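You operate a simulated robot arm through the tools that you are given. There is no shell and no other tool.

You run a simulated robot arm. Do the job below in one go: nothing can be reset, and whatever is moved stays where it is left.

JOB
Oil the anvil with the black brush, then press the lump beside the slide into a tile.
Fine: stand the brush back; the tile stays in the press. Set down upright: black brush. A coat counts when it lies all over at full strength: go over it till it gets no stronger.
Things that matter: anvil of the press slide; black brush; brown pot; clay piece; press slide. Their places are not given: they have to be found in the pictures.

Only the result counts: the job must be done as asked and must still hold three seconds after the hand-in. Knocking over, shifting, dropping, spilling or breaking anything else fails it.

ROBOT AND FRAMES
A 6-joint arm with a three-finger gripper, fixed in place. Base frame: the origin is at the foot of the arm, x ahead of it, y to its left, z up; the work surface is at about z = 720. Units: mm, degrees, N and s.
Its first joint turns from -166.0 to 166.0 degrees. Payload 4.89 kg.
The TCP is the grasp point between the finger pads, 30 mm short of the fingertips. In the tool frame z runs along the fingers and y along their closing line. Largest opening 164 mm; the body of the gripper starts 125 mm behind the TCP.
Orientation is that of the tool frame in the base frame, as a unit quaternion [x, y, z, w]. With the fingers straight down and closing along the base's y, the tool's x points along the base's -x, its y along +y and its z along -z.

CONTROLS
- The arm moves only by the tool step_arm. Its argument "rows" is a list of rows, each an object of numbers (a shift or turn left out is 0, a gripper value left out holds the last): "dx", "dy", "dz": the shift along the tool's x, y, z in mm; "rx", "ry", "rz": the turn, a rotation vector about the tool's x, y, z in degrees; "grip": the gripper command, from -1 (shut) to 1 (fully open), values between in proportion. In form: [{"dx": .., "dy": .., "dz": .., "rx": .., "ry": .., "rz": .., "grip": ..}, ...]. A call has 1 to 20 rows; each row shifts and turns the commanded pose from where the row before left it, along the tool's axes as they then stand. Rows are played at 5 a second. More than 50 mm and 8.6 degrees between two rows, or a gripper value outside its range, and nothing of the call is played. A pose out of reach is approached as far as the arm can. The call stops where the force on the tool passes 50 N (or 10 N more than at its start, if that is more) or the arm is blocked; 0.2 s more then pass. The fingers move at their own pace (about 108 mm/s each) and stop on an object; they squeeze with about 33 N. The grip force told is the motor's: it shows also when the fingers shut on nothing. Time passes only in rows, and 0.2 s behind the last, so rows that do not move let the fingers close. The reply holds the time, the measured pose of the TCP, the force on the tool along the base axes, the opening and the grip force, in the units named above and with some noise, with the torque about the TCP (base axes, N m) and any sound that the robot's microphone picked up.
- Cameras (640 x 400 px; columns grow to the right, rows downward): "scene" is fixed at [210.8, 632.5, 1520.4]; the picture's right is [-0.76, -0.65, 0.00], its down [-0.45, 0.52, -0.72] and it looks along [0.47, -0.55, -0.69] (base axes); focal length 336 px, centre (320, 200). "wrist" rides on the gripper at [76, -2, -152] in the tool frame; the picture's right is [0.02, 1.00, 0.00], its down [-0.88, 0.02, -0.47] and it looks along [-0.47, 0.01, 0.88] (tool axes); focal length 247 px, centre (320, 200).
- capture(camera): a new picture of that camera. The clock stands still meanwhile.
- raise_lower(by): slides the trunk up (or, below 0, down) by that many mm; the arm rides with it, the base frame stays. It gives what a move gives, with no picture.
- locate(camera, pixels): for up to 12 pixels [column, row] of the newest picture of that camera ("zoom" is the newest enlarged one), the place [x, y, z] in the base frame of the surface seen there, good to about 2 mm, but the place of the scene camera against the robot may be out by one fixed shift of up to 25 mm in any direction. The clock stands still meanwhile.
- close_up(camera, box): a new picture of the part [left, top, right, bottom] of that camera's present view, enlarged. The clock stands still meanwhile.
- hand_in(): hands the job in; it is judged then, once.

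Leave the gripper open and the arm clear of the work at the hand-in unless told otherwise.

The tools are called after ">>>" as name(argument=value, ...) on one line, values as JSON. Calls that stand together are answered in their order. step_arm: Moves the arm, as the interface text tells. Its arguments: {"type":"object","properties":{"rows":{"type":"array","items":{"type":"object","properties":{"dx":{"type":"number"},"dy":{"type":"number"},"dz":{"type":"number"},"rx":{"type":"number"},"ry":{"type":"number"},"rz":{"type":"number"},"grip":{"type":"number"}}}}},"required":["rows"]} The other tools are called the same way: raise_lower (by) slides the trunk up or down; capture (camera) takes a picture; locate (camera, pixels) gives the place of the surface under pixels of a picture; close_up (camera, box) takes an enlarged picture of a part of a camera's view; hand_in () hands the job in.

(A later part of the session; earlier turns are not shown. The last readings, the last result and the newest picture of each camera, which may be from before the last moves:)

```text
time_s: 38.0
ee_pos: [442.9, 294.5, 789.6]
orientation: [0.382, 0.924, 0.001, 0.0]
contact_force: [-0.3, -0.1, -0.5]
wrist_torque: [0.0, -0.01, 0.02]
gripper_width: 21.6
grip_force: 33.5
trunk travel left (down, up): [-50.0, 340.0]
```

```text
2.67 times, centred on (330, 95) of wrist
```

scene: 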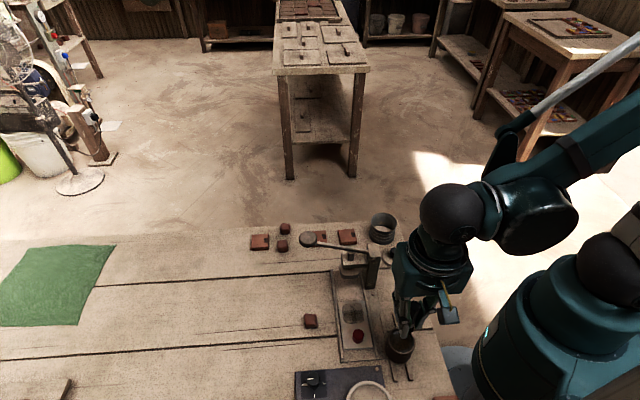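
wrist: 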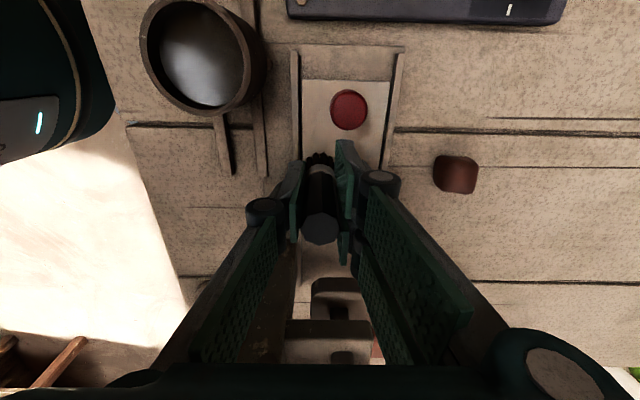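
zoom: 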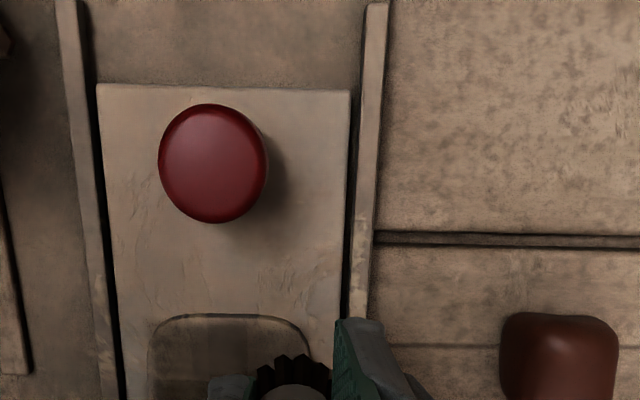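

The third lane ended at ~0 N, so I'll press 0.4 mm more: repeat this lane back, then go on to lanes 4 and 5.

>>> step_arm(rows=[{"dz": 0.5}, {"dy": -7}, {"dy": -7}, {"dy": -7}, {"dy": -7}, {"dy": -7}, {"dy": -5}, {"dy": 0}])

>>> step_arm(rows=[{"dz": -6}, {"dx": -9}, {"dz": 6}, {"dy": 7}, {"dy": 7}, {"dy": 7}, {"dy": 7}, {"dy": 7}, {"dy": 5}, {"dy": 0}])

>>> step_arm(rows=[{"dz": -6}, {"dx": -9}, {"dz": 6}, {"dy": -7}, {"dy": -7}, {"dy": -7}, {"dy": -7}, {"dy": -7}, {"dy": -5}, {"dy": 0}])

>>> close_up(camera="scene", box=[310, 270, 410, 370])

```text
time_s: 39.8
ee_pos: [413.8, 266.4, 789.0]
orientation: [0.383, 0.924, 0.0, 0.0]
contact_force: [7.4, 7.2, 34.7]
wrist_torque: [0.35, -0.34, -0.01]
gripper_width: 21.9
grip_force: 32.9
trunk travel left (down, up): [-50.0, 340.0]
```

```text
time_s: 42.0
ee_pos: [449.0, 288.4, 788.5]
orientation: [0.383, 0.924, 0.001, 0.001]
contact_force: [-5.1, -5.1, 27.6]
wrist_torque: [-0.15, 0.26, 0.02]
gripper_width: 21.8
grip_force: 32.6
trunk travel left (down, up): [-50.0, 340.0]
```

```text
time_s: 44.2
ee_pos: [426.1, 253.3, 789.7]
orientation: [0.383, 0.924, -0.001, -0.001]
contact_force: [-0.8, -0.4, 5.1]
wrist_torque: [0.01, -0.03, -0.03]
gripper_width: 22.0
grip_force: 33.0
trunk travel left (down, up): [-50.0, 340.0]
```

```text
4.00 times, centred on (360, 320) of scene
```

zoom: 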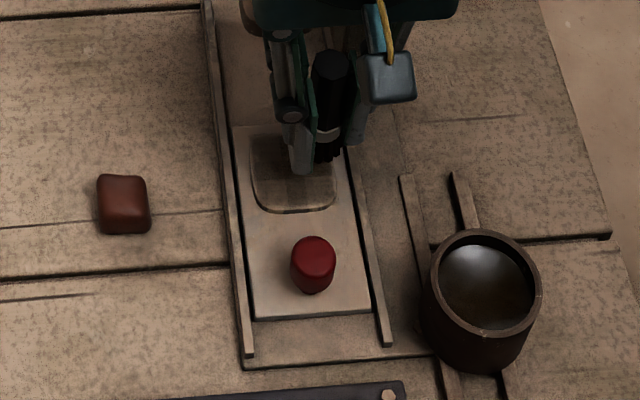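

The slide stayed put. I'll lift away back above the pot and inspect the coat.

>>> step_arm(rows=[{"dz": -20}, {"dz": -40}, {"dz": -50.8}, {"dx": 38.8, "dy": -23.7}, {"dx": 38.8, "dy": -23.7}, {"dx": 38.7, "dy": -23.6}, {"dx": 0}])

>>> close_up(camera="scene", box=[337, 297, 377, 331])

>>> close_up(camera="scene", box=[310, 270, 410, 370])

```text
refused: row 3 steps farther than a row can; nothing moved
```

```text
11.76 times, centred on (357, 314) of scene
```

zoom: 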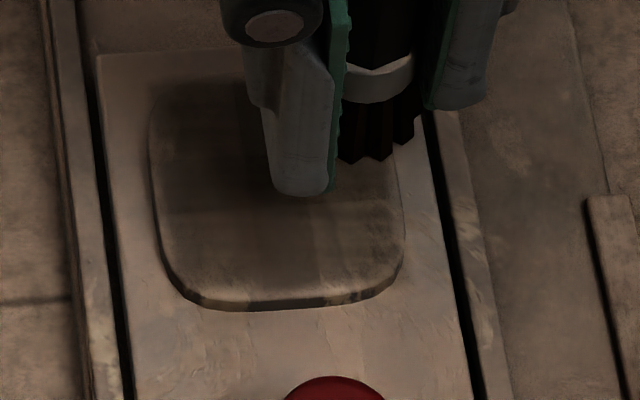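

```text
4.00 times, centred on (360, 320) of scene
```

zoom: 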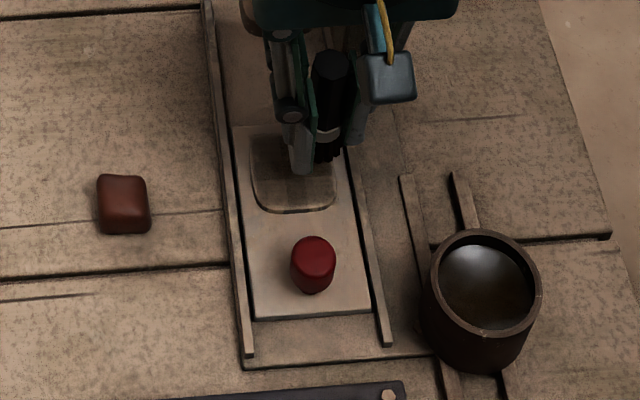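

The third row was over 50 mm; I'll split it into smaller rows and move back above the pot.

>>> step_arm(rows=[{"dz": -20}, {"dz": -30}, {"dz": -30}, {"dz": -30.8}, {"dx": 38.8, "dy": -23.7}, {"dx": 38.8, "dy": -23.7}, {"dx": 38.7, "dy": -23.6}, {"dx": 0}])

>>> close_up(camera="scene", box=[337, 297, 377, 331])

>>> capture(camera="wrist")

```text
time_s: 46.0
ee_pos: [295.9, 285.7, 900.0]
orientation: [0.383, 0.924, 0.0, 0.0]
contact_force: [0.2, -1.0, -0.4]
wrist_torque: [-0.02, 0.08, 0.02]
gripper_width: 21.7
grip_force: 32.9
trunk travel left (down, up): [-50.0, 340.0]
```

```text
11.76 times, centred on (357, 314) of scene
```

zoom: 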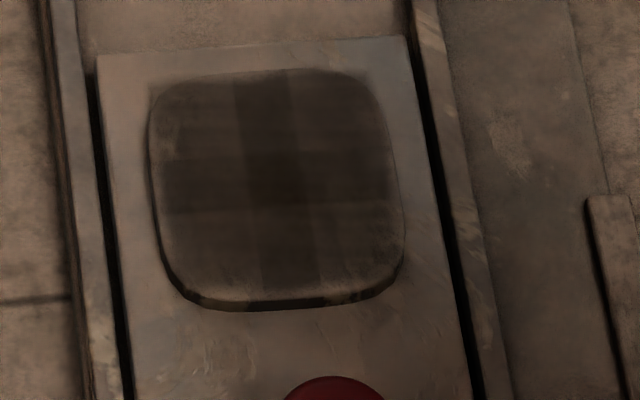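

```text
taken
```

wrist: 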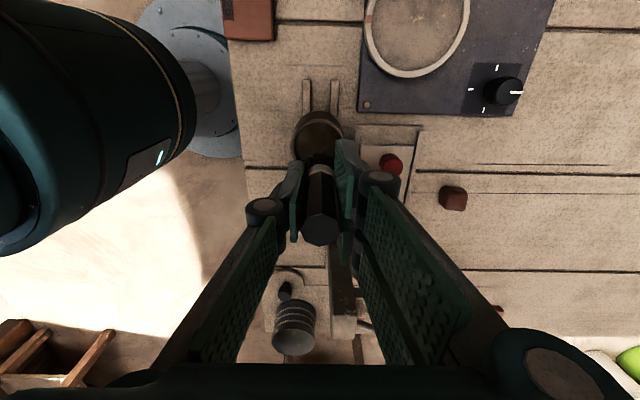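

The coat is clearly darker, but the outer columns and the near edge are lighter than the middle, in a cell pattern. I'll re-dip and go over it again with wider lanes reaching the edges (u 476–526, v 81–128).

>>> step_arm(rows=[{"dz": 40}, {"dz": 25}, {"dz": 8}, {"dz": 4}, {"dz": 0}, {"dz": 0}, {"dz": -10}, {"dz": -20}, {"dz": 0}, {"dz": 0}, {"dz": -47}, {"dx": -24.8, "dy": 22}, {"dx": -24.8, "dy": 22}, {"dx": -24.9, "dy": 22}, {"dz": 45}, {"dz": 45}, {"dz": 14}, {"dz": 0}])

>>> step_arm(rows=[{"dz": 4}, {"dz": 2.5}, {"dy": 7.2}, {"dy": 7.2}, {"dy": 7.2}, {"dy": 7.2}, {"dy": 7.2}, {"dy": 7}, {"dy": 7}, {"dy": 0}])

>>> step_arm(rows=[{"dz": 0}, {"dy": -7.2}, {"dy": -7.2}, {"dy": -7.2}, {"dy": -7.2}, {"dy": -7.2}, {"dy": -7}, {"dy": -7}, {"dy": 0}])

>>> close_up(camera="scene", box=[337, 297, 377, 331])

```text
time_s: 49.8
ee_pos: [392.6, 279.2, 794.9]
orientation: [0.383, 0.924, 0.001, 0.0]
contact_force: [-0.1, 0.3, -1.0]
wrist_torque: [0.0, -0.04, 0.0]
gripper_width: 21.7
grip_force: 33.0
trunk travel left (down, up): [-50.0, 340.0]
```

```text
time_s: 52.0
ee_pos: [430.1, 314.1, 789.4]
orientation: [0.383, 0.924, 0.0, -0.001]
contact_force: [-2.1, -3.8, 14.0]
wrist_torque: [-0.29, 0.08, 0.0]
gripper_width: 22.0
grip_force: 32.6
trunk travel left (down, up): [-50.0, 340.0]
```

```text
time_s: 54.0
ee_pos: [393.7, 278.7, 788.3]
orientation: [0.383, 0.924, 0.0, 0.0]
contact_force: [1.6, 1.7, 7.3]
wrist_torque: [0.05, -0.13, 0.03]
gripper_width: 22.1
grip_force: 33.0
trunk travel left (down, up): [-50.0, 340.0]
```

```text
11.76 times, centred on (357, 314) of scene
```

zoom: 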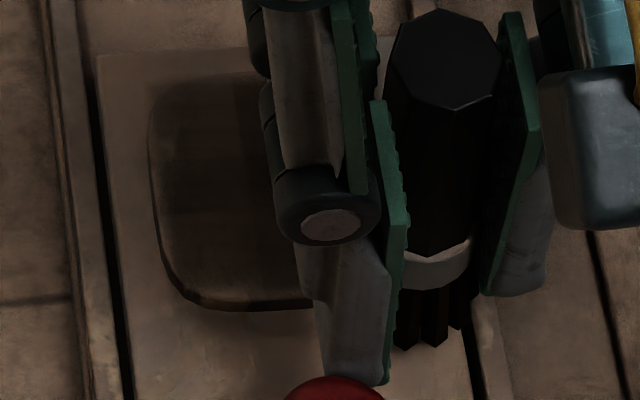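

Contact is held at 7–14 N. Next lanes, moving 8 mm with a lift in between each time.

>>> step_arm(rows=[{"dz": -6}, {"dx": -8}, {"dz": 6}, {"dy": 7.2}, {"dy": 7.2}, {"dy": 7.2}, {"dy": 7.2}, {"dy": 7.2}, {"dy": 7}, {"dy": 7}, {"dy": -7.2}, {"dy": -7.2}, {"dy": -7.2}, {"dy": -7.2}, {"dy": -7.2}, {"dy": -7}, {"dy": -7}, {"dy": 0}])

>>> step_arm(rows=[{"dz": -6}, {"dx": -8}, {"dz": 6}, {"dy": 7.2}, {"dy": 7.2}, {"dy": 7.2}, {"dy": 7.2}, {"dy": 7.2}, {"dy": 7}, {"dy": 7}, {"dy": -7.2}, {"dy": -7.2}, {"dy": -7.2}, {"dy": -7.2}, {"dy": -7.2}, {"dy": -7}, {"dy": -7}, {"dy": 0}])

>>> step_arm(rows=[{"dz": -6}, {"dx": -8}, {"dz": 6}, {"dy": 7.2}, {"dy": 7.2}, {"dy": 7.2}, {"dy": 7.2}, {"dy": 7.2}, {"dy": 7}, {"dy": 7}, {"dy": -7.2}, {"dy": -7.2}, {"dy": -7.2}, {"dy": -7.2}, {"dy": -7.2}, {"dy": -7}, {"dy": -7}, {"dy": 0}])

>>> close_up(camera="scene", box=[310, 270, 410, 370])

```text
time_s: 57.8
ee_pos: [399.2, 273.4, 789.2]
orientation: [0.383, 0.924, -0.001, 0.0]
contact_force: [-0.3, -1.2, 0.8]
wrist_torque: [0.0, 0.02, -0.01]
gripper_width: 21.9
grip_force: 32.5
trunk travel left (down, up): [-50.0, 340.0]
```

```text
time_s: 61.6
ee_pos: [405.1, 267.1, 789.9]
orientation: [0.381, 0.924, 0.0, 0.0]
contact_force: [0.9, -0.4, -0.1]
wrist_torque: [-0.01, 0.01, 0.01]
gripper_width: 21.6
grip_force: 33.1
trunk travel left (down, up): [-50.0, 340.0]
```

```text
time_s: 65.4
ee_pos: [410.0, 262.4, 787.7]
orientation: [0.383, 0.924, 0.0, 0.0]
contact_force: [0.3, -0.4, 0.3]
wrist_torque: [-0.03, 0.02, 0.01]
gripper_width: 21.6
grip_force: 32.5
trunk travel left (down, up): [-50.0, 340.0]
```

```text
4.00 times, centred on (360, 320) of scene
```

zoom: 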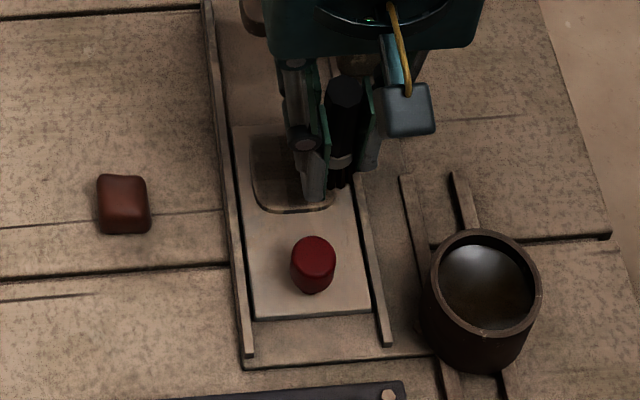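

Forces dropped to about 0 at these lanes' ends, so I'll press 0.5 mm more and redo this lane, reading the force at both ends.

>>> step_arm(rows=[{"dz": 0.5}, {"dy": 7.2}, {"dy": 7.2}, {"dy": 7.2}, {"dy": 7.2}, {"dy": 7.2}, {"dy": 7}, {"dy": 7}, {"dy": 0}])

>>> step_arm(rows=[{"dz": 0}, {"dy": -7.2}, {"dy": -7.2}, {"dy": -7.2}, {"dy": 0}])

>>> step_arm(rows=[{"dy": -7.2}, {"dy": -7.2}, {"dy": -7}, {"dy": -7}, {"dy": 0}])

```text
time_s: 67.4
ee_pos: [446.7, 297.9, 789.3]
orientation: [0.382, 0.924, 0.0, 0.0]
contact_force: [-2.6, -3.4, 14.7]
wrist_torque: [-0.22, 0.14, -0.01]
gripper_width: 22.2
grip_force: 32.6
trunk travel left (down, up): [-50.0, 340.0]
```

```text
time_s: 68.6
ee_pos: [429.9, 281.8, 789.1]
orientation: [0.383, 0.924, -0.001, -0.001]
contact_force: [4.7, 6.4, 27.1]
wrist_torque: [0.21, -0.27, 0.0]
gripper_width: 21.9
grip_force: 32.8
trunk travel left (down, up): [-50.0, 340.0]
```

```text
time_s: 69.8
ee_pos: [410.7, 262.0, 787.9]
orientation: [0.383, 0.924, 0.0, 0.001]
contact_force: [1.0, 0.7, 7.8]
wrist_torque: [0.02, -0.06, 0.0]
gripper_width: 21.8
grip_force: 33.0
trunk travel left (down, up): [-50.0, 340.0]
```

Contact 8–27 N now. On to the far lanes at v≈112, 120, 128.

>>> step_arm(rows=[{"dz": -6}, {"dx": -8}, {"dz": 6}, {"dy": 7.2}, {"dy": 7.2}, {"dy": 7.2}, {"dy": 7.2}, {"dy": 7.2}, {"dy": 7}, {"dy": 7}, {"dy": -7.2}, {"dy": -7.2}, {"dy": -7.2}, {"dy": -7.2}, {"dy": -7.2}, {"dy": -7}, {"dy": -7}, {"dy": 0}])

>>> step_arm(rows=[{"dz": -6}, {"dx": -8}, {"dz": 6}, {"dy": 7.2}, {"dy": 7.2}, {"dy": 7.2}, {"dy": 7.2}, {"dy": 7.2}, {"dy": 7}, {"dy": 7}, {"dy": -7.2}, {"dy": -7.2}, {"dy": -7.2}, {"dy": -7.2}, {"dy": -7.2}, {"dy": -7}, {"dy": -7}, {"dy": 0}])

>>> step_arm(rows=[{"dz": -6}, {"dx": -7}, {"dz": 6}, {"dy": 7.2}, {"dy": 7.2}, {"dy": 7.2}, {"dy": 7.2}, {"dy": 7.2}, {"dy": 7}, {"dy": 7}, {"dy": -7.2}, {"dy": -7.2}, {"dy": -7.2}, {"dy": -7.2}, {"dy": -7.2}, {"dy": -7}, {"dy": -7}, {"dy": 0}])

>>> close_up(camera="scene", box=[337, 297, 377, 331])

```text
time_s: 73.6
ee_pos: [416.2, 256.5, 788.0]
orientation: [0.382, 0.924, 0.001, 0.0]
contact_force: [0.2, 0.5, 5.1]
wrist_torque: [0.02, 0.0, 0.0]
gripper_width: 21.7
grip_force: 33.1
trunk travel left (down, up): [-50.0, 340.0]
```

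```text
time_s: 77.4
ee_pos: [421.2, 251.8, 789.0]
orientation: [0.382, 0.924, 0.0, 0.0]
contact_force: [-0.4, -0.6, -0.6]
wrist_torque: [0.0, 0.03, 0.03]
gripper_width: 22.0
grip_force: 32.7
trunk travel left (down, up): [-50.0, 340.0]
```

```text
time_s: 81.2
ee_pos: [427.4, 246.7, 788.8]
orientation: [0.382, 0.924, 0.0, 0.0]
contact_force: [1.5, 1.7, 9.3]
wrist_torque: [0.11, -0.01, -0.01]
gripper_width: 21.8
grip_force: 32.7
trunk travel left (down, up): [-50.0, 340.0]
```

```text
11.76 times, centred on (357, 314) of scene
```

zoom: 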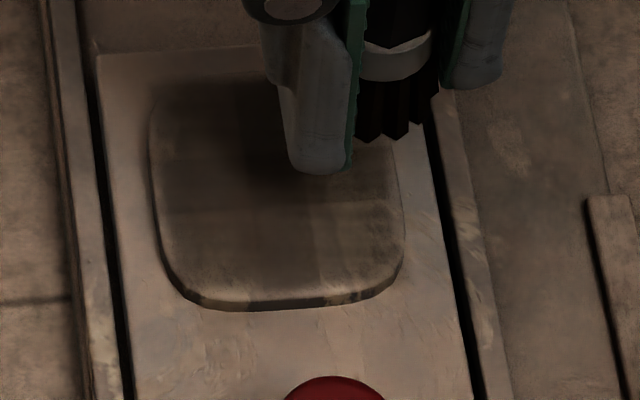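

All lanes done once more. I'll go back over the pot and inspect the whole anvil.

>>> step_arm(rows=[{"dz": -21}, {"dz": -30}, {"dz": -30}, {"dz": -30}, {"dx": 40.3, "dy": -22}, {"dx": 40.3, "dy": -22}, {"dx": 40.4, "dy": -22}, {"dx": 0}])

>>> close_up(camera="scene", box=[337, 297, 377, 331])

>>> close_up(camera="scene", box=[310, 270, 410, 370])

```text
time_s: 83.0
ee_pos: [294.6, 286.0, 900.0]
orientation: [0.383, 0.924, 0.001, 0.0]
contact_force: [0.7, -0.8, -0.8]
wrist_torque: [-0.01, 0.07, -0.02]
gripper_width: 21.8
grip_force: 33.1
trunk travel left (down, up): [-50.0, 340.0]
```

```text
11.76 times, centred on (357, 314) of scene
```

zoom: 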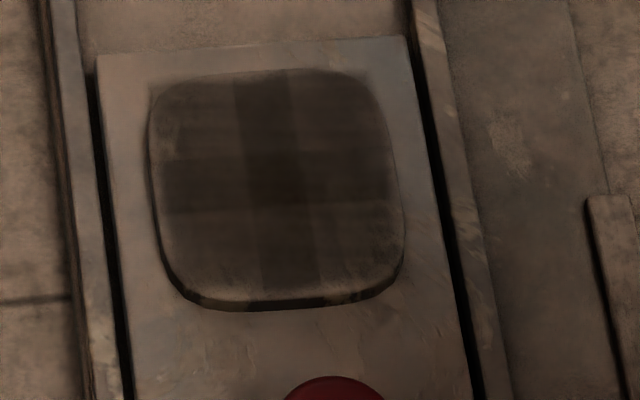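

```text
4.00 times, centred on (360, 320) of scene
```

zoom: 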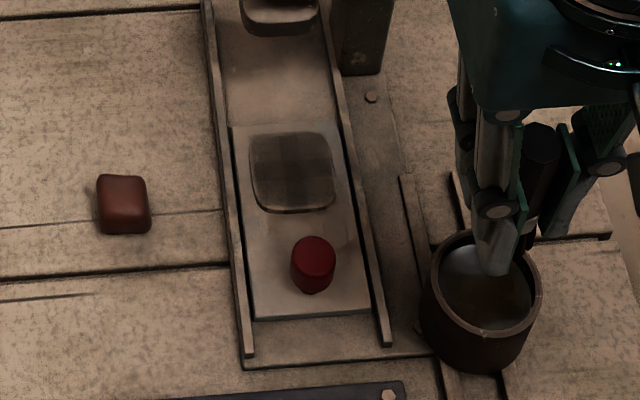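

The change from the last round is small, and a cell pattern persists (middle column darker). To judge better, I'll turn the tool by 34° above the pot so the wrist camera sees the anvil from close.

>>> step_arm(rows=[{"rz": 8.5}, {"rz": 8.5}, {"rz": 8.5}, {"rz": 8.5}, {"rz": 0}])

>>> capture(camera="wrist")

>>> close_up(camera="wrist", box=[385, 130, 455, 190])

```text
time_s: 84.2
ee_pos: [294.6, 285.3, 900.1]
orientation: [0.636, 0.772, 0.0, -0.001]
contact_force: [0.3, -0.2, -0.6]
wrist_torque: [0.0, 0.03, 0.03]
gripper_width: 21.8
grip_force: 33.2
trunk travel left (down, up): [-50.0, 340.0]
```

```text
taken
```

wrist: 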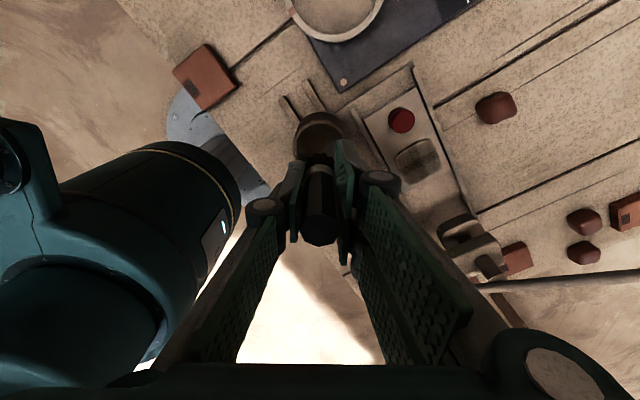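

```text
6.67 times, centred on (420, 160) of wrist
```

zoom: 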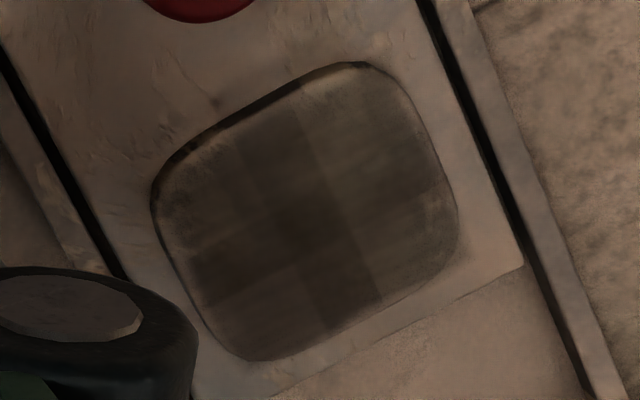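

Now the anvil is well visible. I'll locate its edges and the visible cell borders.

>>> locate(camera="zoom", pixels=[[305, 212], [290, 105], [375, 292], [158, 195], [453, 230], [350, 68], [260, 355], [255, 125], [440, 180], [200, 305], [360, 320], [210, 25]])

```text
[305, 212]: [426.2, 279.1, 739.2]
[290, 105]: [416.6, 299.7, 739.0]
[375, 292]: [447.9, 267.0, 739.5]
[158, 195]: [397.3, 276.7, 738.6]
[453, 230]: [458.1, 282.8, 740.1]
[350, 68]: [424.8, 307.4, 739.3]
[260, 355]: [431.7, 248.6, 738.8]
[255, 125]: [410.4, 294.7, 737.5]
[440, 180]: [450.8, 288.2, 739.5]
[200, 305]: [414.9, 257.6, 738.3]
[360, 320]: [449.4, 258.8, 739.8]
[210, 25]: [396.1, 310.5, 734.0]
```

The coat is lightest in the high-u columns (u>506) and along the near edge (v<91). I'll turn back, re-dip, and work those areas slowly with short back-and-forth strokes, then check how the colour changes.

>>> step_arm(rows=[{"rz": -8.5}, {"rz": -8.5}, {"rz": -8.5}, {"rz": -8.5}, {"dz": 40}, {"dz": 25}, {"dz": 8}, {"dz": 4}, {"dz": 0}, {"dz": 0}, {"dz": 0}])

>>> step_arm(rows=[{"dz": -10}, {"dz": -20}, {"dz": 0}, {"dz": 0}, {"dz": -47}, {"dx": -26.6, "dy": 32.6}, {"dx": -26.6, "dy": 32.6}, {"dx": -26.5, "dy": 32.6}, {"dz": 45}, {"dz": 45}, {"dz": 14}, {"dz": 4}, {"dz": 2.8}, {"dz": 0}])

```text
time_s: 86.6
ee_pos: [295.5, 285.1, 823.4]
orientation: [0.383, 0.924, 0.0, 0.0]
contact_force: [0.3, 0.6, -0.6]
wrist_torque: [0.0, -0.02, 0.02]
gripper_width: 21.5
grip_force: 33.1
trunk travel left (down, up): [-50.0, 340.0]
```

```text
time_s: 89.6
ee_pos: [420.5, 299.1, 788.7]
orientation: [0.382, 0.924, 0.001, 0.0]
contact_force: [-1.3, -0.4, 5.9]
wrist_torque: [-0.05, -0.01, 0.04]
gripper_width: 21.9
grip_force: 32.8
trunk travel left (down, up): [-50.0, 340.0]
```

The dip had no contact force, so it may have been too shallow; still, I'm now in contact (6 N) at u≈509, v≈86. I'll go back and dip 3 mm deeper first so that the test is clear.

>>> step_arm(rows=[{"dz": -20}, {"dz": -45}, {"dz": -45.8}, {"dx": 26.6, "dy": -32.6}, {"dx": 26.6, "dy": -32.6}, {"dx": 26.5, "dy": -32.6}, {"dz": 40}, {"dz": 25}, {"dz": 8}, {"dz": 4}, {"dz": 2}, {"dz": 0}])

>>> step_arm(rows=[{"dz": 1}, {"dz": 0}, {"dz": 0}])

```text
time_s: 92.2
ee_pos: [295.6, 285.1, 820.7]
orientation: [0.382, 0.924, 0.001, 0.0]
contact_force: [-0.3, 2.8, 43.4]
wrist_torque: [0.11, -0.06, 0.02]
gripper_width: 21.8
grip_force: 32.7
trunk travel left (down, up): [-50.0, 340.0]
```

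```text
time_s: 92.5
ee_pos: [294.5, 285.2, 821.3]
orientation: [0.383, 0.924, -0.001, 0.0]
contact_force: [-4.0, -2.3, 48.6]
wrist_torque: [-0.15, 0.11, -0.03]
gripper_width: 21.7
grip_force: 32.8
trunk travel left (down, up): [-50.0, 340.0]
stopped in row 1: the force on the tool passed its limit at 59 N (the readings are from after the stop); the commanded pose is now the measured one
```

The brush is firmly in the oil (48 N, stopped). I'll rise, move to u≈508, v≈86 and approach the anvil gently again.

>>> step_arm(rows=[{"dz": -10}, {"dz": -20}, {"dz": 0}, {"dz": 0}, {"dz": -49}, {"dx": -26.6, "dy": 32.6}, {"dx": -26.6, "dy": 32.6}, {"dx": -26.5, "dy": 32.6}, {"dz": 45}, {"dz": 45}, {"dz": 14}, {"dz": 4}, {"dz": 0}])

>>> step_arm(rows=[{"dz": 1.5}, {"dz": 0}])

>>> step_arm(rows=[{"dz": 0.7}, {"dz": 0}])

```text
time_s: 95.3
ee_pos: [420.8, 297.8, 791.1]
orientation: [0.383, 0.924, 0.0, -0.001]
contact_force: [-0.5, 0.7, -0.1]
wrist_torque: [-0.02, -0.04, 0.04]
gripper_width: 21.9
grip_force: 32.7
trunk travel left (down, up): [-50.0, 340.0]
```

```text
time_s: 95.9
ee_pos: [420.5, 296.4, 789.8]
orientation: [0.383, 0.924, 0.0, -0.001]
contact_force: [-0.6, 0.2, -0.2]
wrist_torque: [0.01, 0.03, 0.0]
gripper_width: 22.2
grip_force: 32.9
trunk travel left (down, up): [-50.0, 340.0]
```

```text
time_s: 96.5
ee_pos: [421.0, 298.9, 789.4]
orientation: [0.383, 0.924, 0.0, -0.001]
contact_force: [0.0, -0.7, -1.3]
wrist_torque: [-0.02, -0.02, 0.01]
gripper_width: 21.9
grip_force: 33.1
trunk travel left (down, up): [-50.0, 340.0]
```

Not touching yet; I'll lower on in 0.7 mm steps.

>>> step_arm(rows=[{"dz": 0.7}, {"dz": 0}])

>>> step_arm(rows=[{"dz": 0.7}, {"dz": 0}])

```text
time_s: 97.1
ee_pos: [421.5, 298.5, 788.7]
orientation: [0.383, 0.924, 0.0, -0.001]
contact_force: [-0.3, 0.3, 2.9]
wrist_torque: [-0.06, -0.03, -0.01]
gripper_width: 21.8
grip_force: 32.7
trunk travel left (down, up): [-50.0, 340.0]
```

```text
time_s: 97.7
ee_pos: [420.3, 298.6, 787.8]
orientation: [0.383, 0.924, 0.0, 0.0]
contact_force: [1.1, 2.0, 25.5]
wrist_torque: [0.03, -0.14, -0.02]
gripper_width: 22.1
grip_force: 33.3
trunk travel left (down, up): [-50.0, 340.0]
```

In contact at 25 N. Now short slow strokes (16 mm) back and forth here.

>>> step_arm(rows=[{"dy": 4}, {"dy": 4}, {"dy": 4}, {"dy": 4}, {"dy": -4}, {"dy": -4}, {"dy": -4}, {"dy": -4}, {"dy": 4}, {"dy": 4}, {"dy": 4}, {"dy": 4}, {"dy": -4}, {"dy": -4}, {"dy": -4}, {"dy": -4}, {"dy": 0}])

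>>> step_arm(rows=[{"dz": -20}, {"dz": -45}, {"dz": -45}, {"dx": 26.6, "dy": -32.6}, {"dx": 26.6, "dy": -32.6}, {"dx": 26.5, "dy": -32.6}, {"rz": 8.5}, {"rz": 8.5}, {"rz": 8.5}, {"rz": 8.5}, {"rz": 0}])

>>> close_up(camera="wrist", box=[385, 130, 455, 190])

```text
time_s: 101.3
ee_pos: [421.1, 297.6, 788.5]
orientation: [0.382, 0.924, 0.0, 0.0]
contact_force: [7.4, 7.8, 32.2]
wrist_torque: [0.34, -0.39, 0.02]
gripper_width: 22.1
grip_force: 32.5
trunk travel left (down, up): [-50.0, 340.0]
```

```text
time_s: 103.7
ee_pos: [295.2, 284.7, 897.3]
orientation: [0.637, 0.771, 0.0, 0.0]
contact_force: [0.6, 0.1, -0.5]
wrist_torque: [-0.01, -0.02, 0.03]
gripper_width: 21.8
grip_force: 33.4
trunk travel left (down, up): [-50.0, 340.0]
```

```text
6.67 times, centred on (420, 160) of wrist
```

zoom: 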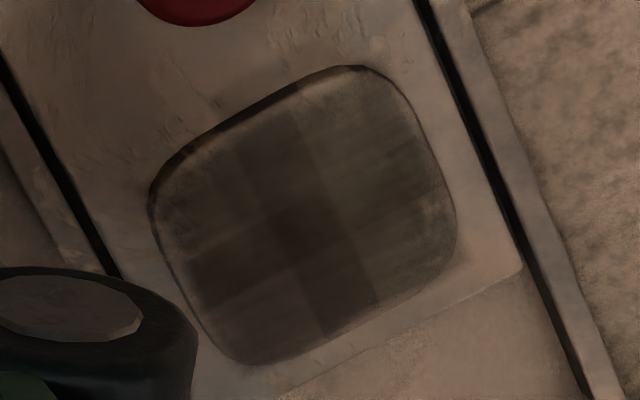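

I'll enlarge further to compare cells.

>>> close_up(camera="wrist", box=[398, 138, 442, 186])

>>> close_up(camera="scene", box=[342, 301, 368, 325])

```text
8.33 times, centred on (420, 162) of wrist
```

zoom: 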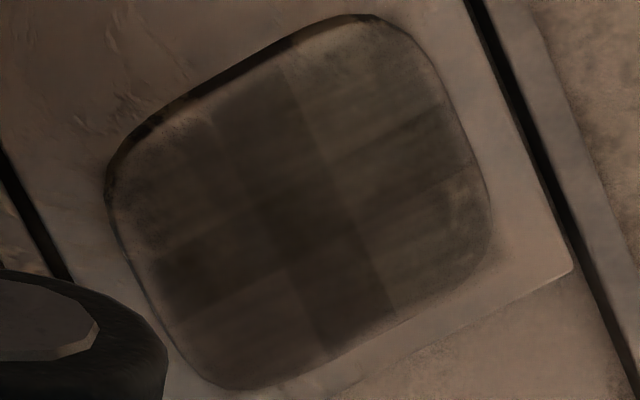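

```text
16.00 times, centred on (355, 313) of scene
```

zoom: 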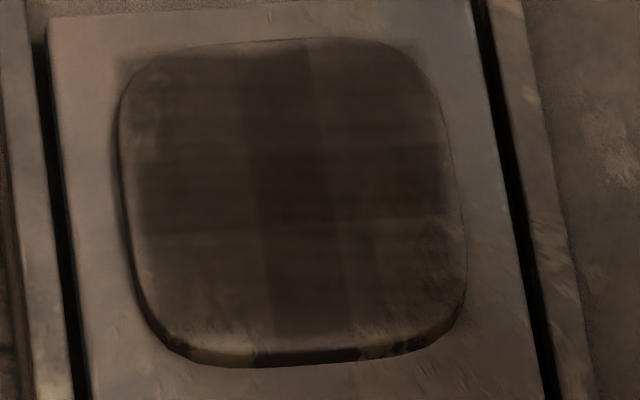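

The lighter corners and darker cross look like overlapping patches. For comparison with earlier pictures, I'll take exactly the same scene box as before.

>>> close_up(camera="scene", box=[337, 297, 377, 331])

```text
11.76 times, centred on (357, 314) of scene
```

zoom: 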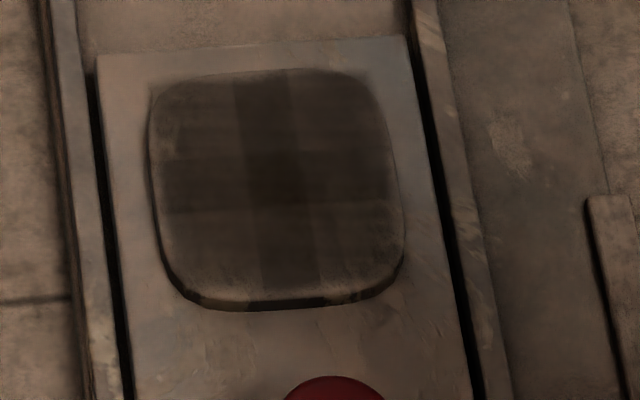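

It looks nearly the same as at the previous inspection, so it is close to full strength. To be sure I'll dip again and do one more full round with firmer contact on all lanes including the edges.

>>> step_arm(rows=[{"rz": -8.5}, {"rz": -8.5}, {"rz": -8.5}, {"rz": -8.5}, {"dz": 40}, {"dz": 25}, {"dz": 8}, {"dz": 2.5}, {"dz": 0}, {"dz": 0}])

>>> step_arm(rows=[{"dz": -10}, {"dz": -20}, {"dz": 0}, {"dz": 0}, {"dz": -45.5}, {"dx": -25.5, "dy": 22.6}, {"dx": -25.5, "dy": 22.6}, {"dx": -25.5, "dy": 22.6}, {"dz": 45}, {"dz": 45}, {"dz": 14}, {"dz": 4}, {"dz": 1}, {"dz": 0.7}, {"dz": 0}])

```text
time_s: 105.9
ee_pos: [295.8, 286.2, 821.9]
orientation: [0.383, 0.924, 0.0, 0.0]
contact_force: [0.6, -0.7, 0.1]
wrist_torque: [-0.02, 0.02, 0.01]
gripper_width: 22.3
grip_force: 33.1
trunk travel left (down, up): [-50.0, 340.0]
```

```text
time_s: 109.1
ee_pos: [397.0, 279.1, 788.6]
orientation: [0.382, 0.924, 0.0, 0.0]
contact_force: [1.3, 0.1, 16.3]
wrist_torque: [-0.1, -0.17, 0.03]
gripper_width: 21.9
grip_force: 32.8
trunk travel left (down, up): [-50.0, 340.0]
```

In contact at 16 N at the near-left corner. Full round of lanes now.

>>> step_arm(rows=[{"dy": 6.6}, {"dy": 6.6}, {"dy": 6.6}, {"dy": 6.6}, {"dy": 6.6}, {"dy": 6.5}, {"dy": 6.5}, {"dy": -6.6}, {"dy": -6.6}, {"dy": -6.6}, {"dy": -6.6}, {"dy": -6.6}, {"dy": -6.5}, {"dy": -6.5}, {"dy": 0}])

>>> step_arm(rows=[{"dz": -6}, {"dx": -8}, {"dz": 6.2}, {"dy": 6.6}, {"dy": 6.6}, {"dy": 6.6}, {"dy": 6.6}, {"dy": 6.6}, {"dy": 6.5}, {"dy": 6.5}, {"dy": -6.6}, {"dy": -6.6}, {"dy": -6.6}, {"dy": -6.6}, {"dy": -6.6}, {"dy": -6.5}, {"dy": -6.5}, {"dy": 0}])

>>> step_arm(rows=[{"dz": -6}, {"dx": -8}, {"dz": 6.2}, {"dy": 6.6}, {"dy": 6.6}, {"dy": 6.6}, {"dy": 6.6}, {"dy": 6.6}, {"dy": 6.5}, {"dy": 6.5}, {"dy": -6.6}, {"dy": -6.6}, {"dy": -6.6}, {"dy": -6.6}, {"dy": -6.6}, {"dy": -6.5}, {"dy": -6.5}, {"dy": 0}])

>>> step_arm(rows=[{"dz": -6}, {"dx": -8}, {"dz": 6.2}, {"dy": 6.6}, {"dy": 6.6}, {"dy": 6.6}, {"dy": 6.6}, {"dy": 6.6}, {"dy": 6.5}, {"dy": 6.5}, {"dy": -6.6}, {"dy": -6.6}, {"dy": -6.6}, {"dy": -6.6}, {"dy": -6.6}, {"dy": -6.5}, {"dy": -6.5}, {"dy": 0}])

```text
time_s: 112.3
ee_pos: [396.5, 278.1, 789.2]
orientation: [0.383, 0.924, 0.0, 0.0]
contact_force: [2.1, 2.3, 15.8]
wrist_torque: [0.07, -0.24, 0.02]
gripper_width: 21.8
grip_force: 32.1
trunk travel left (down, up): [-50.0, 340.0]
```

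```text
time_s: 116.1
ee_pos: [402.8, 273.0, 788.4]
orientation: [0.383, 0.924, 0.0, 0.0]
contact_force: [3.1, 3.0, 21.3]
wrist_torque: [0.1, -0.29, 0.02]
gripper_width: 21.9
grip_force: 33.3
trunk travel left (down, up): [-50.0, 340.0]
```

```text
time_s: 119.9
ee_pos: [409.3, 268.9, 788.7]
orientation: [0.381, 0.925, 0.001, 0.0]
contact_force: [-1.1, -2.2, 32.9]
wrist_torque: [-0.15, 0.03, -0.02]
gripper_width: 22.2
grip_force: 33.3
trunk travel left (down, up): [-50.0, 340.0]
stopped in row 18: the force on the tool passed its limit at 51 N (the readings are from after the stop); the commanded pose is now the measured one
```

```text
time_s: 122.3
ee_pos: [446.2, 294.0, 788.2]
orientation: [0.382, 0.924, 0.003, 0.001]
contact_force: [-0.8, -1.5, 29.5]
wrist_torque: [-0.17, 0.11, 0.02]
gripper_width: 22.0
grip_force: 33.1
trunk travel left (down, up): [-50.0, 340.0]
stopped in row 12: the force on the tool passed its limit at 57 N (the readings are from after the stop); the commanded pose is now the measured one
```

Pressing got too hard (57 N, stopped). I'll ease off 0.6 mm and check the force and the view.

>>> step_arm(rows=[{"dz": -0.6}, {"dz": 0}])

>>> close_up(camera="scene", box=[310, 270, 410, 370])

>>> capture(camera="wrist")

```text
time_s: 122.9
ee_pos: [444.6, 293.8, 788.4]
orientation: [0.382, 0.924, 0.003, 0.001]
contact_force: [0.6, 0.4, 7.8]
wrist_torque: [-0.04, -0.02, 0.02]
gripper_width: 21.7
grip_force: 33.5
trunk travel left (down, up): [-50.0, 340.0]
```

```text
4.00 times, centred on (360, 320) of scene
```

zoom: 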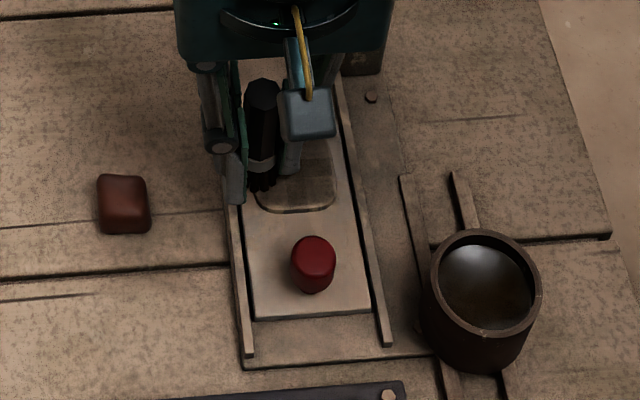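

```text
taken
```

wrist: 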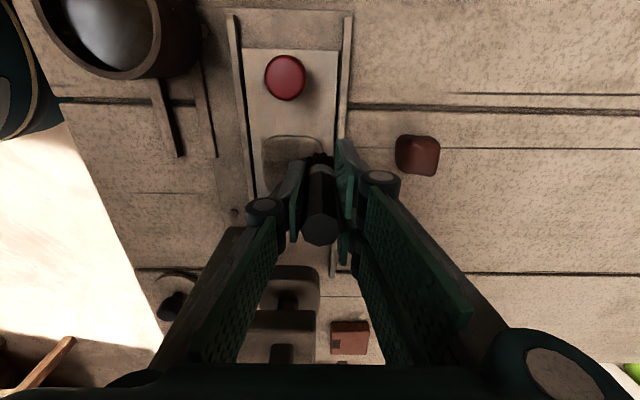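

Back to 8 N at u≈522, v≈107. I'll stroke back on this lane and continue on the far lanes.

>>> step_arm(rows=[{"dy": -6.6}, {"dy": -6.6}, {"dy": -6.6}, {"dy": -6.6}, {"dy": -6.6}, {"dy": -6.5}, {"dy": -5.5}, {"dy": 0}])

>>> step_arm(rows=[{"dz": -6}, {"dx": -8}, {"dz": 6}, {"dy": 6.6}, {"dy": 6.6}, {"dy": 6.6}, {"dy": 6.6}, {"dy": 6.6}, {"dy": 6.5}, {"dy": 6.5}, {"dy": -6.6}, {"dy": -6.6}, {"dy": -6.6}, {"dy": -6.6}, {"dy": -6.6}, {"dy": -6.5}, {"dy": -6.5}, {"dy": 0}])

>>> step_arm(rows=[{"dz": -6}, {"dx": -8}, {"dz": 6}, {"dy": 6.6}, {"dy": 6.6}, {"dy": 6.6}, {"dy": 6.6}, {"dy": 6.6}, {"dy": 6.5}, {"dy": 6.5}, {"dy": -6.6}, {"dy": -6.6}, {"dy": -6.6}, {"dy": -6.6}, {"dy": -6.6}, {"dy": -6.5}, {"dy": -6.5}, {"dy": 0}])

>>> step_arm(rows=[{"dz": -6}, {"dx": -8}, {"dz": 6}, {"dy": 6.6}, {"dy": 6.6}, {"dy": 6.6}, {"dy": 6.6}, {"dy": 6.6}, {"dy": 6.5}, {"dy": 6.5}, {"dy": -6.6}, {"dy": -6.6}, {"dy": -6.6}, {"dy": -6.6}, {"dy": -6.6}, {"dy": -6.5}, {"dy": -6.5}, {"dy": 0}])

```text
time_s: 124.7
ee_pos: [414.8, 262.1, 789.0]
orientation: [0.382, 0.924, 0.002, 0.001]
contact_force: [3.6, 2.9, 16.1]
wrist_torque: [0.1, -0.17, -0.01]
gripper_width: 22.1
grip_force: 32.7
trunk travel left (down, up): [-50.0, 340.0]
```

```text
time_s: 128.5
ee_pos: [419.9, 258.2, 788.9]
orientation: [0.382, 0.924, 0.002, 0.001]
contact_force: [3.2, 3.5, 23.3]
wrist_torque: [0.17, -0.14, -0.02]
gripper_width: 21.8
grip_force: 33.0
trunk travel left (down, up): [-50.0, 340.0]
```

```text
time_s: 132.3
ee_pos: [424.6, 252.1, 787.7]
orientation: [0.382, 0.924, 0.002, 0.001]
contact_force: [5.6, 4.4, 27.4]
wrist_torque: [0.26, -0.2, 0.0]
gripper_width: 21.9
grip_force: 32.8
trunk travel left (down, up): [-50.0, 340.0]
```

```text
time_s: 136.1
ee_pos: [431.5, 244.8, 787.9]
orientation: [0.382, 0.924, 0.003, 0.001]
contact_force: [3.0, 3.6, 23.9]
wrist_torque: [0.34, -0.19, -0.01]
gripper_width: 21.8
grip_force: 33.0
trunk travel left (down, up): [-50.0, 340.0]
```

Good contact in all lanes. I'll lift and return above the pot, turn for the wrist view and compare.

>>> step_arm(rows=[{"dz": -20}, {"dz": -45}, {"dz": -45}, {"dx": 41.5, "dy": -22.7}, {"dx": 41.5, "dy": -22.7}, {"dx": 41.5, "dy": -22.7}, {"rz": 8.5}, {"rz": 8.5}, {"rz": 8.5}, {"rz": 8.5}, {"rz": 0}])

>>> close_up(camera="wrist", box=[398, 138, 442, 186])

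>>> close_up(camera="scene", box=[337, 297, 377, 331])

```text
time_s: 138.5
ee_pos: [294.5, 284.8, 896.9]
orientation: [0.635, 0.772, 0.002, 0.0]
contact_force: [0.4, 0.1, -0.9]
wrist_torque: [-0.02, 0.03, 0.0]
gripper_width: 21.7
grip_force: 32.7
trunk travel left (down, up): [-50.0, 340.0]
```

```text
8.33 times, centred on (420, 162) of wrist
```

zoom: 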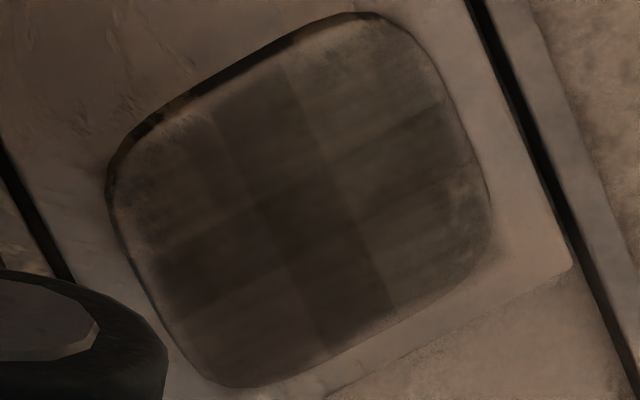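

```text
11.76 times, centred on (357, 314) of scene
```

zoom: 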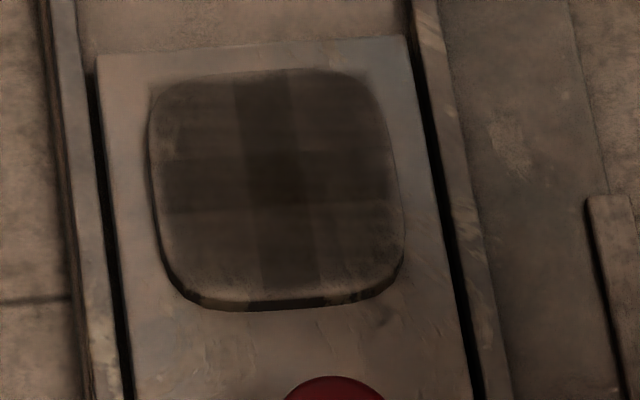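

Compared to before this round, the coat looks unchanged — it has stopped getting stronger. For certainty that the brush was wet, I'll make one more firm dip and a final round.

>>> step_arm(rows=[{"rz": -8.5}, {"rz": -8.5}, {"rz": -8.5}, {"rz": -8.5}, {"dz": 40}, {"dz": 25}, {"dz": 8}, {"dz": 2.5}, {"dz": 0.7}, {"dz": 0.5}, {"dz": 0}])

>>> step_arm(rows=[{"dz": 0.7}, {"dz": 0}, {"dz": 0}])

```text
time_s: 140.9
ee_pos: [294.6, 285.2, 821.2]
orientation: [0.382, 0.924, 0.003, 0.001]
contact_force: [2.8, -2.2, 20.1]
wrist_torque: [-0.23, -0.15, 0.01]
gripper_width: 21.3
grip_force: 33.3
trunk travel left (down, up): [-50.0, 340.0]
```

```text
time_s: 141.7
ee_pos: [294.1, 285.7, 821.0]
orientation: [0.382, 0.924, 0.003, 0.001]
contact_force: [4.1, 0.8, 45.4]
wrist_torque: [-0.01, -0.22, -0.03]
gripper_width: 21.9
grip_force: 32.4
trunk travel left (down, up): [-50.0, 340.0]
```

Firmly dipped (45 N). Now rise, go to the near-left corner and approach contact.

>>> step_arm(rows=[{"dz": -10}, {"dz": -20}, {"dz": 0}, {"dz": 0}, {"dz": -47.4}, {"dx": -25.5, "dy": 22.6}, {"dx": -25.5, "dy": 22.6}, {"dx": -25.5, "dy": 22.6}, {"dz": 45}, {"dz": 45}, {"dz": 14}, {"dz": 4}, {"dz": 1}, {"dz": 0.7}, {"dz": 0}])

```text
time_s: 144.9
ee_pos: [397.2, 279.2, 788.8]
orientation: [0.382, 0.924, 0.002, 0.002]
contact_force: [1.2, 1.2, 14.9]
wrist_torque: [-0.13, -0.16, 0.04]
gripper_width: 21.9
grip_force: 33.1
trunk travel left (down, up): [-50.0, 340.0]
```

Contact at 15 N. Final round of lanes.

>>> step_arm(rows=[{"dy": 6.6}, {"dy": 6.6}, {"dy": 6.6}, {"dy": 6.6}, {"dy": 6.6}, {"dy": 6.5}, {"dy": 6.5}, {"dy": -6.6}, {"dy": -6.6}, {"dy": -6.6}, {"dy": -6.6}, {"dy": -6.6}, {"dy": -6.5}, {"dy": -6.5}, {"dy": 0}])

>>> step_arm(rows=[{"dz": -6}, {"dx": -9.5}, {"dz": 6}, {"dy": 6.6}, {"dy": 6.6}, {"dy": 6.6}, {"dy": 6.6}, {"dy": 6.6}, {"dy": 6.5}, {"dy": 6.5}, {"dy": -6.6}, {"dy": -6.6}, {"dy": -6.6}, {"dy": -6.6}, {"dy": -6.6}, {"dy": -6.5}, {"dy": -6.5}, {"dy": 0}])

>>> step_arm(rows=[{"dz": -6}, {"dx": -9.5}, {"dz": 6}, {"dy": 6.6}, {"dy": 6.6}, {"dy": 6.6}, {"dy": 6.6}, {"dy": 6.6}, {"dy": 6.5}, {"dy": 6.5}, {"dy": -6.6}, {"dy": -6.6}, {"dy": -6.6}, {"dy": -6.6}, {"dy": -6.6}, {"dy": -6.5}, {"dy": -6.5}, {"dy": 0}])

>>> step_arm(rows=[{"dz": -6}, {"dx": -9.5}, {"dz": 6}, {"dy": 6.6}, {"dy": 6.6}, {"dy": 6.6}, {"dy": 6.6}, {"dy": 6.6}, {"dy": 6.5}, {"dy": 6.5}, {"dy": -6.6}, {"dy": -6.6}, {"dy": -6.6}, {"dy": -6.6}, {"dy": -6.6}, {"dy": -6.5}, {"dy": -6.5}, {"dy": 0}])

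>>> step_arm(rows=[{"dz": -6}, {"dx": -9.5}, {"dz": 6}, {"dy": 6.6}, {"dy": 6.6}, {"dy": 6.6}, {"dy": 6.6}, {"dy": 6.6}, {"dy": 6.5}, {"dy": 6.5}, {"dy": -6.6}, {"dy": -6.6}, {"dy": -6.6}, {"dy": -6.6}, {"dy": -6.6}, {"dy": -6.5}, {"dy": -6.5}, {"dy": 0}])

```text
time_s: 148.1
ee_pos: [395.9, 279.3, 788.9]
orientation: [0.382, 0.924, 0.002, 0.001]
contact_force: [4.1, 4.1, 21.4]
wrist_torque: [0.07, -0.35, 0.02]
gripper_width: 21.8
grip_force: 33.0
trunk travel left (down, up): [-50.0, 340.0]
```

```text
time_s: 151.9
ee_pos: [404.3, 272.7, 789.0]
orientation: [0.382, 0.924, 0.002, 0.0]
contact_force: [2.7, 1.7, 12.5]
wrist_torque: [0.05, -0.19, 0.01]
gripper_width: 22.0
grip_force: 33.5
trunk travel left (down, up): [-50.0, 340.0]
```

```text
time_s: 155.7
ee_pos: [410.2, 266.3, 788.5]
orientation: [0.381, 0.924, 0.003, 0.001]
contact_force: [3.1, 1.7, 10.0]
wrist_torque: [0.07, -0.17, -0.01]
gripper_width: 21.7
grip_force: 33.2
trunk travel left (down, up): [-50.0, 340.0]
```

```text
time_s: 159.5
ee_pos: [417.3, 258.7, 789.5]
orientation: [0.382, 0.924, 0.003, 0.001]
contact_force: [-0.4, -0.4, 1.7]
wrist_torque: [-0.02, 0.01, 0.0]
gripper_width: 21.7
grip_force: 32.5
trunk travel left (down, up): [-50.0, 340.0]
```

```text
time_s: 163.3
ee_pos: [424.1, 252.3, 788.0]
orientation: [0.381, 0.924, 0.003, 0.002]
contact_force: [0.4, 1.0, 9.7]
wrist_torque: [0.03, -0.05, 0.01]
gripper_width: 21.9
grip_force: 33.3
trunk travel left (down, up): [-50.0, 340.0]
```

Last lane at the far edge, then lift and look again.

>>> step_arm(rows=[{"dz": -6}, {"dx": -9}, {"dz": 6}, {"dy": 6.6}, {"dy": 6.6}, {"dy": 6.6}, {"dy": 6.6}, {"dy": 6.6}, {"dy": 6.5}, {"dy": 6.5}, {"dy": -6.6}, {"dy": -6.6}, {"dy": -6.6}, {"dy": -6.6}, {"dy": -6.6}, {"dy": -6.5}, {"dy": -6.5}, {"dy": 0}])

>>> step_arm(rows=[{"dz": -20}, {"dz": -45}, {"dz": -45}, {"dx": 41.3, "dy": -22.7}, {"dx": 41.3, "dy": -22.7}, {"dx": 41.3, "dy": -22.7}, {"rz": 8.5}, {"rz": 8.5}, {"rz": 8.5}, {"rz": 8.5}, {"rz": 0}])

>>> close_up(camera="wrist", box=[398, 138, 442, 186])

>>> close_up(camera="scene", box=[337, 297, 377, 331])

```text
time_s: 167.1
ee_pos: [429.9, 245.5, 789.3]
orientation: [0.381, 0.924, 0.003, 0.001]
contact_force: [-0.4, 0.0, 6.1]
wrist_torque: [0.08, 0.07, 0.0]
gripper_width: 22.0
grip_force: 33.2
trunk travel left (down, up): [-50.0, 340.0]
```

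```text
time_s: 169.5
ee_pos: [294.3, 284.5, 898.0]
orientation: [0.637, 0.771, 0.003, 0.0]
contact_force: [1.0, 0.3, -0.5]
wrist_torque: [0.0, 0.0, -0.01]
gripper_width: 21.9
grip_force: 32.6
trunk travel left (down, up): [-50.0, 340.0]
```

```text
8.33 times, centred on (420, 162) of wrist
```

zoom: 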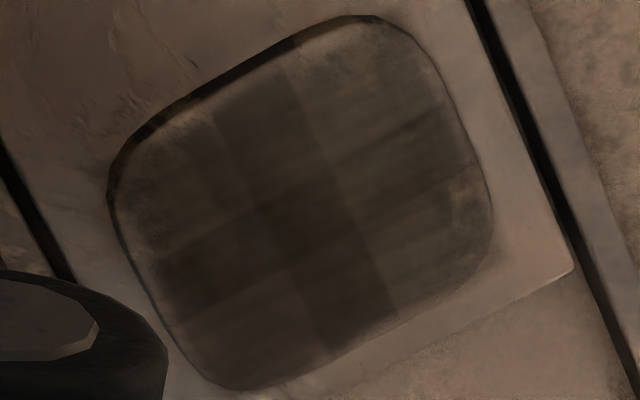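

```text
11.76 times, centred on (357, 314) of scene
```

zoom: 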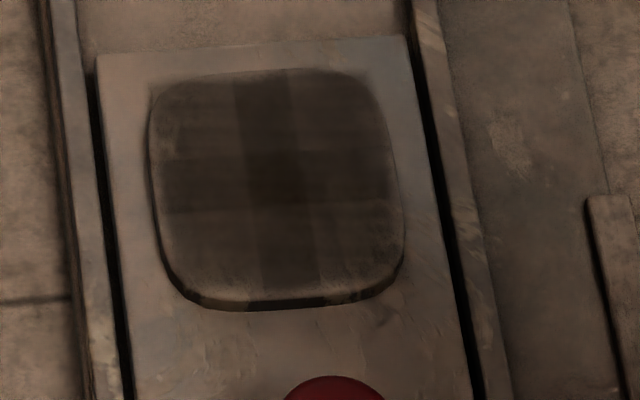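

The picture is practically the same as before the round. I'll measure the band borders to understand the pattern (overlap or uneven coat).

>>> close_up(camera="wrist", box=[398, 138, 442, 186])

>>> locate(camera="zoom", pixels=[[213, 115], [285, 70], [335, 355], [392, 312], [155, 262], [180, 320], [440, 108], [470, 172], [120, 235], [480, 190], [355, 20], [240, 385]])

```text
8.33 times, centred on (420, 162) of wrist
```

zoom: 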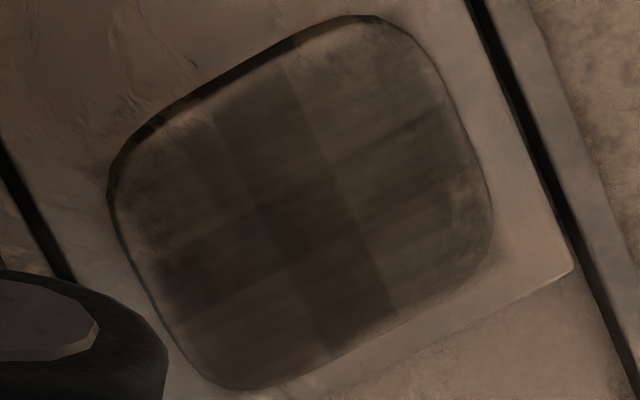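

```text
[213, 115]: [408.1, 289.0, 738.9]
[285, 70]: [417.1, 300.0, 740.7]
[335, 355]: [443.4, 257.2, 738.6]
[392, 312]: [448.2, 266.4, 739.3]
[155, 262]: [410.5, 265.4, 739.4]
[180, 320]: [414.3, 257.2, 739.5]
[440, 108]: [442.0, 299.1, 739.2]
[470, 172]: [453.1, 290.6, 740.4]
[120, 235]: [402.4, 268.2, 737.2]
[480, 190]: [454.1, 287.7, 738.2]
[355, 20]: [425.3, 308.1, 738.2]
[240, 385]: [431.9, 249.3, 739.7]
```

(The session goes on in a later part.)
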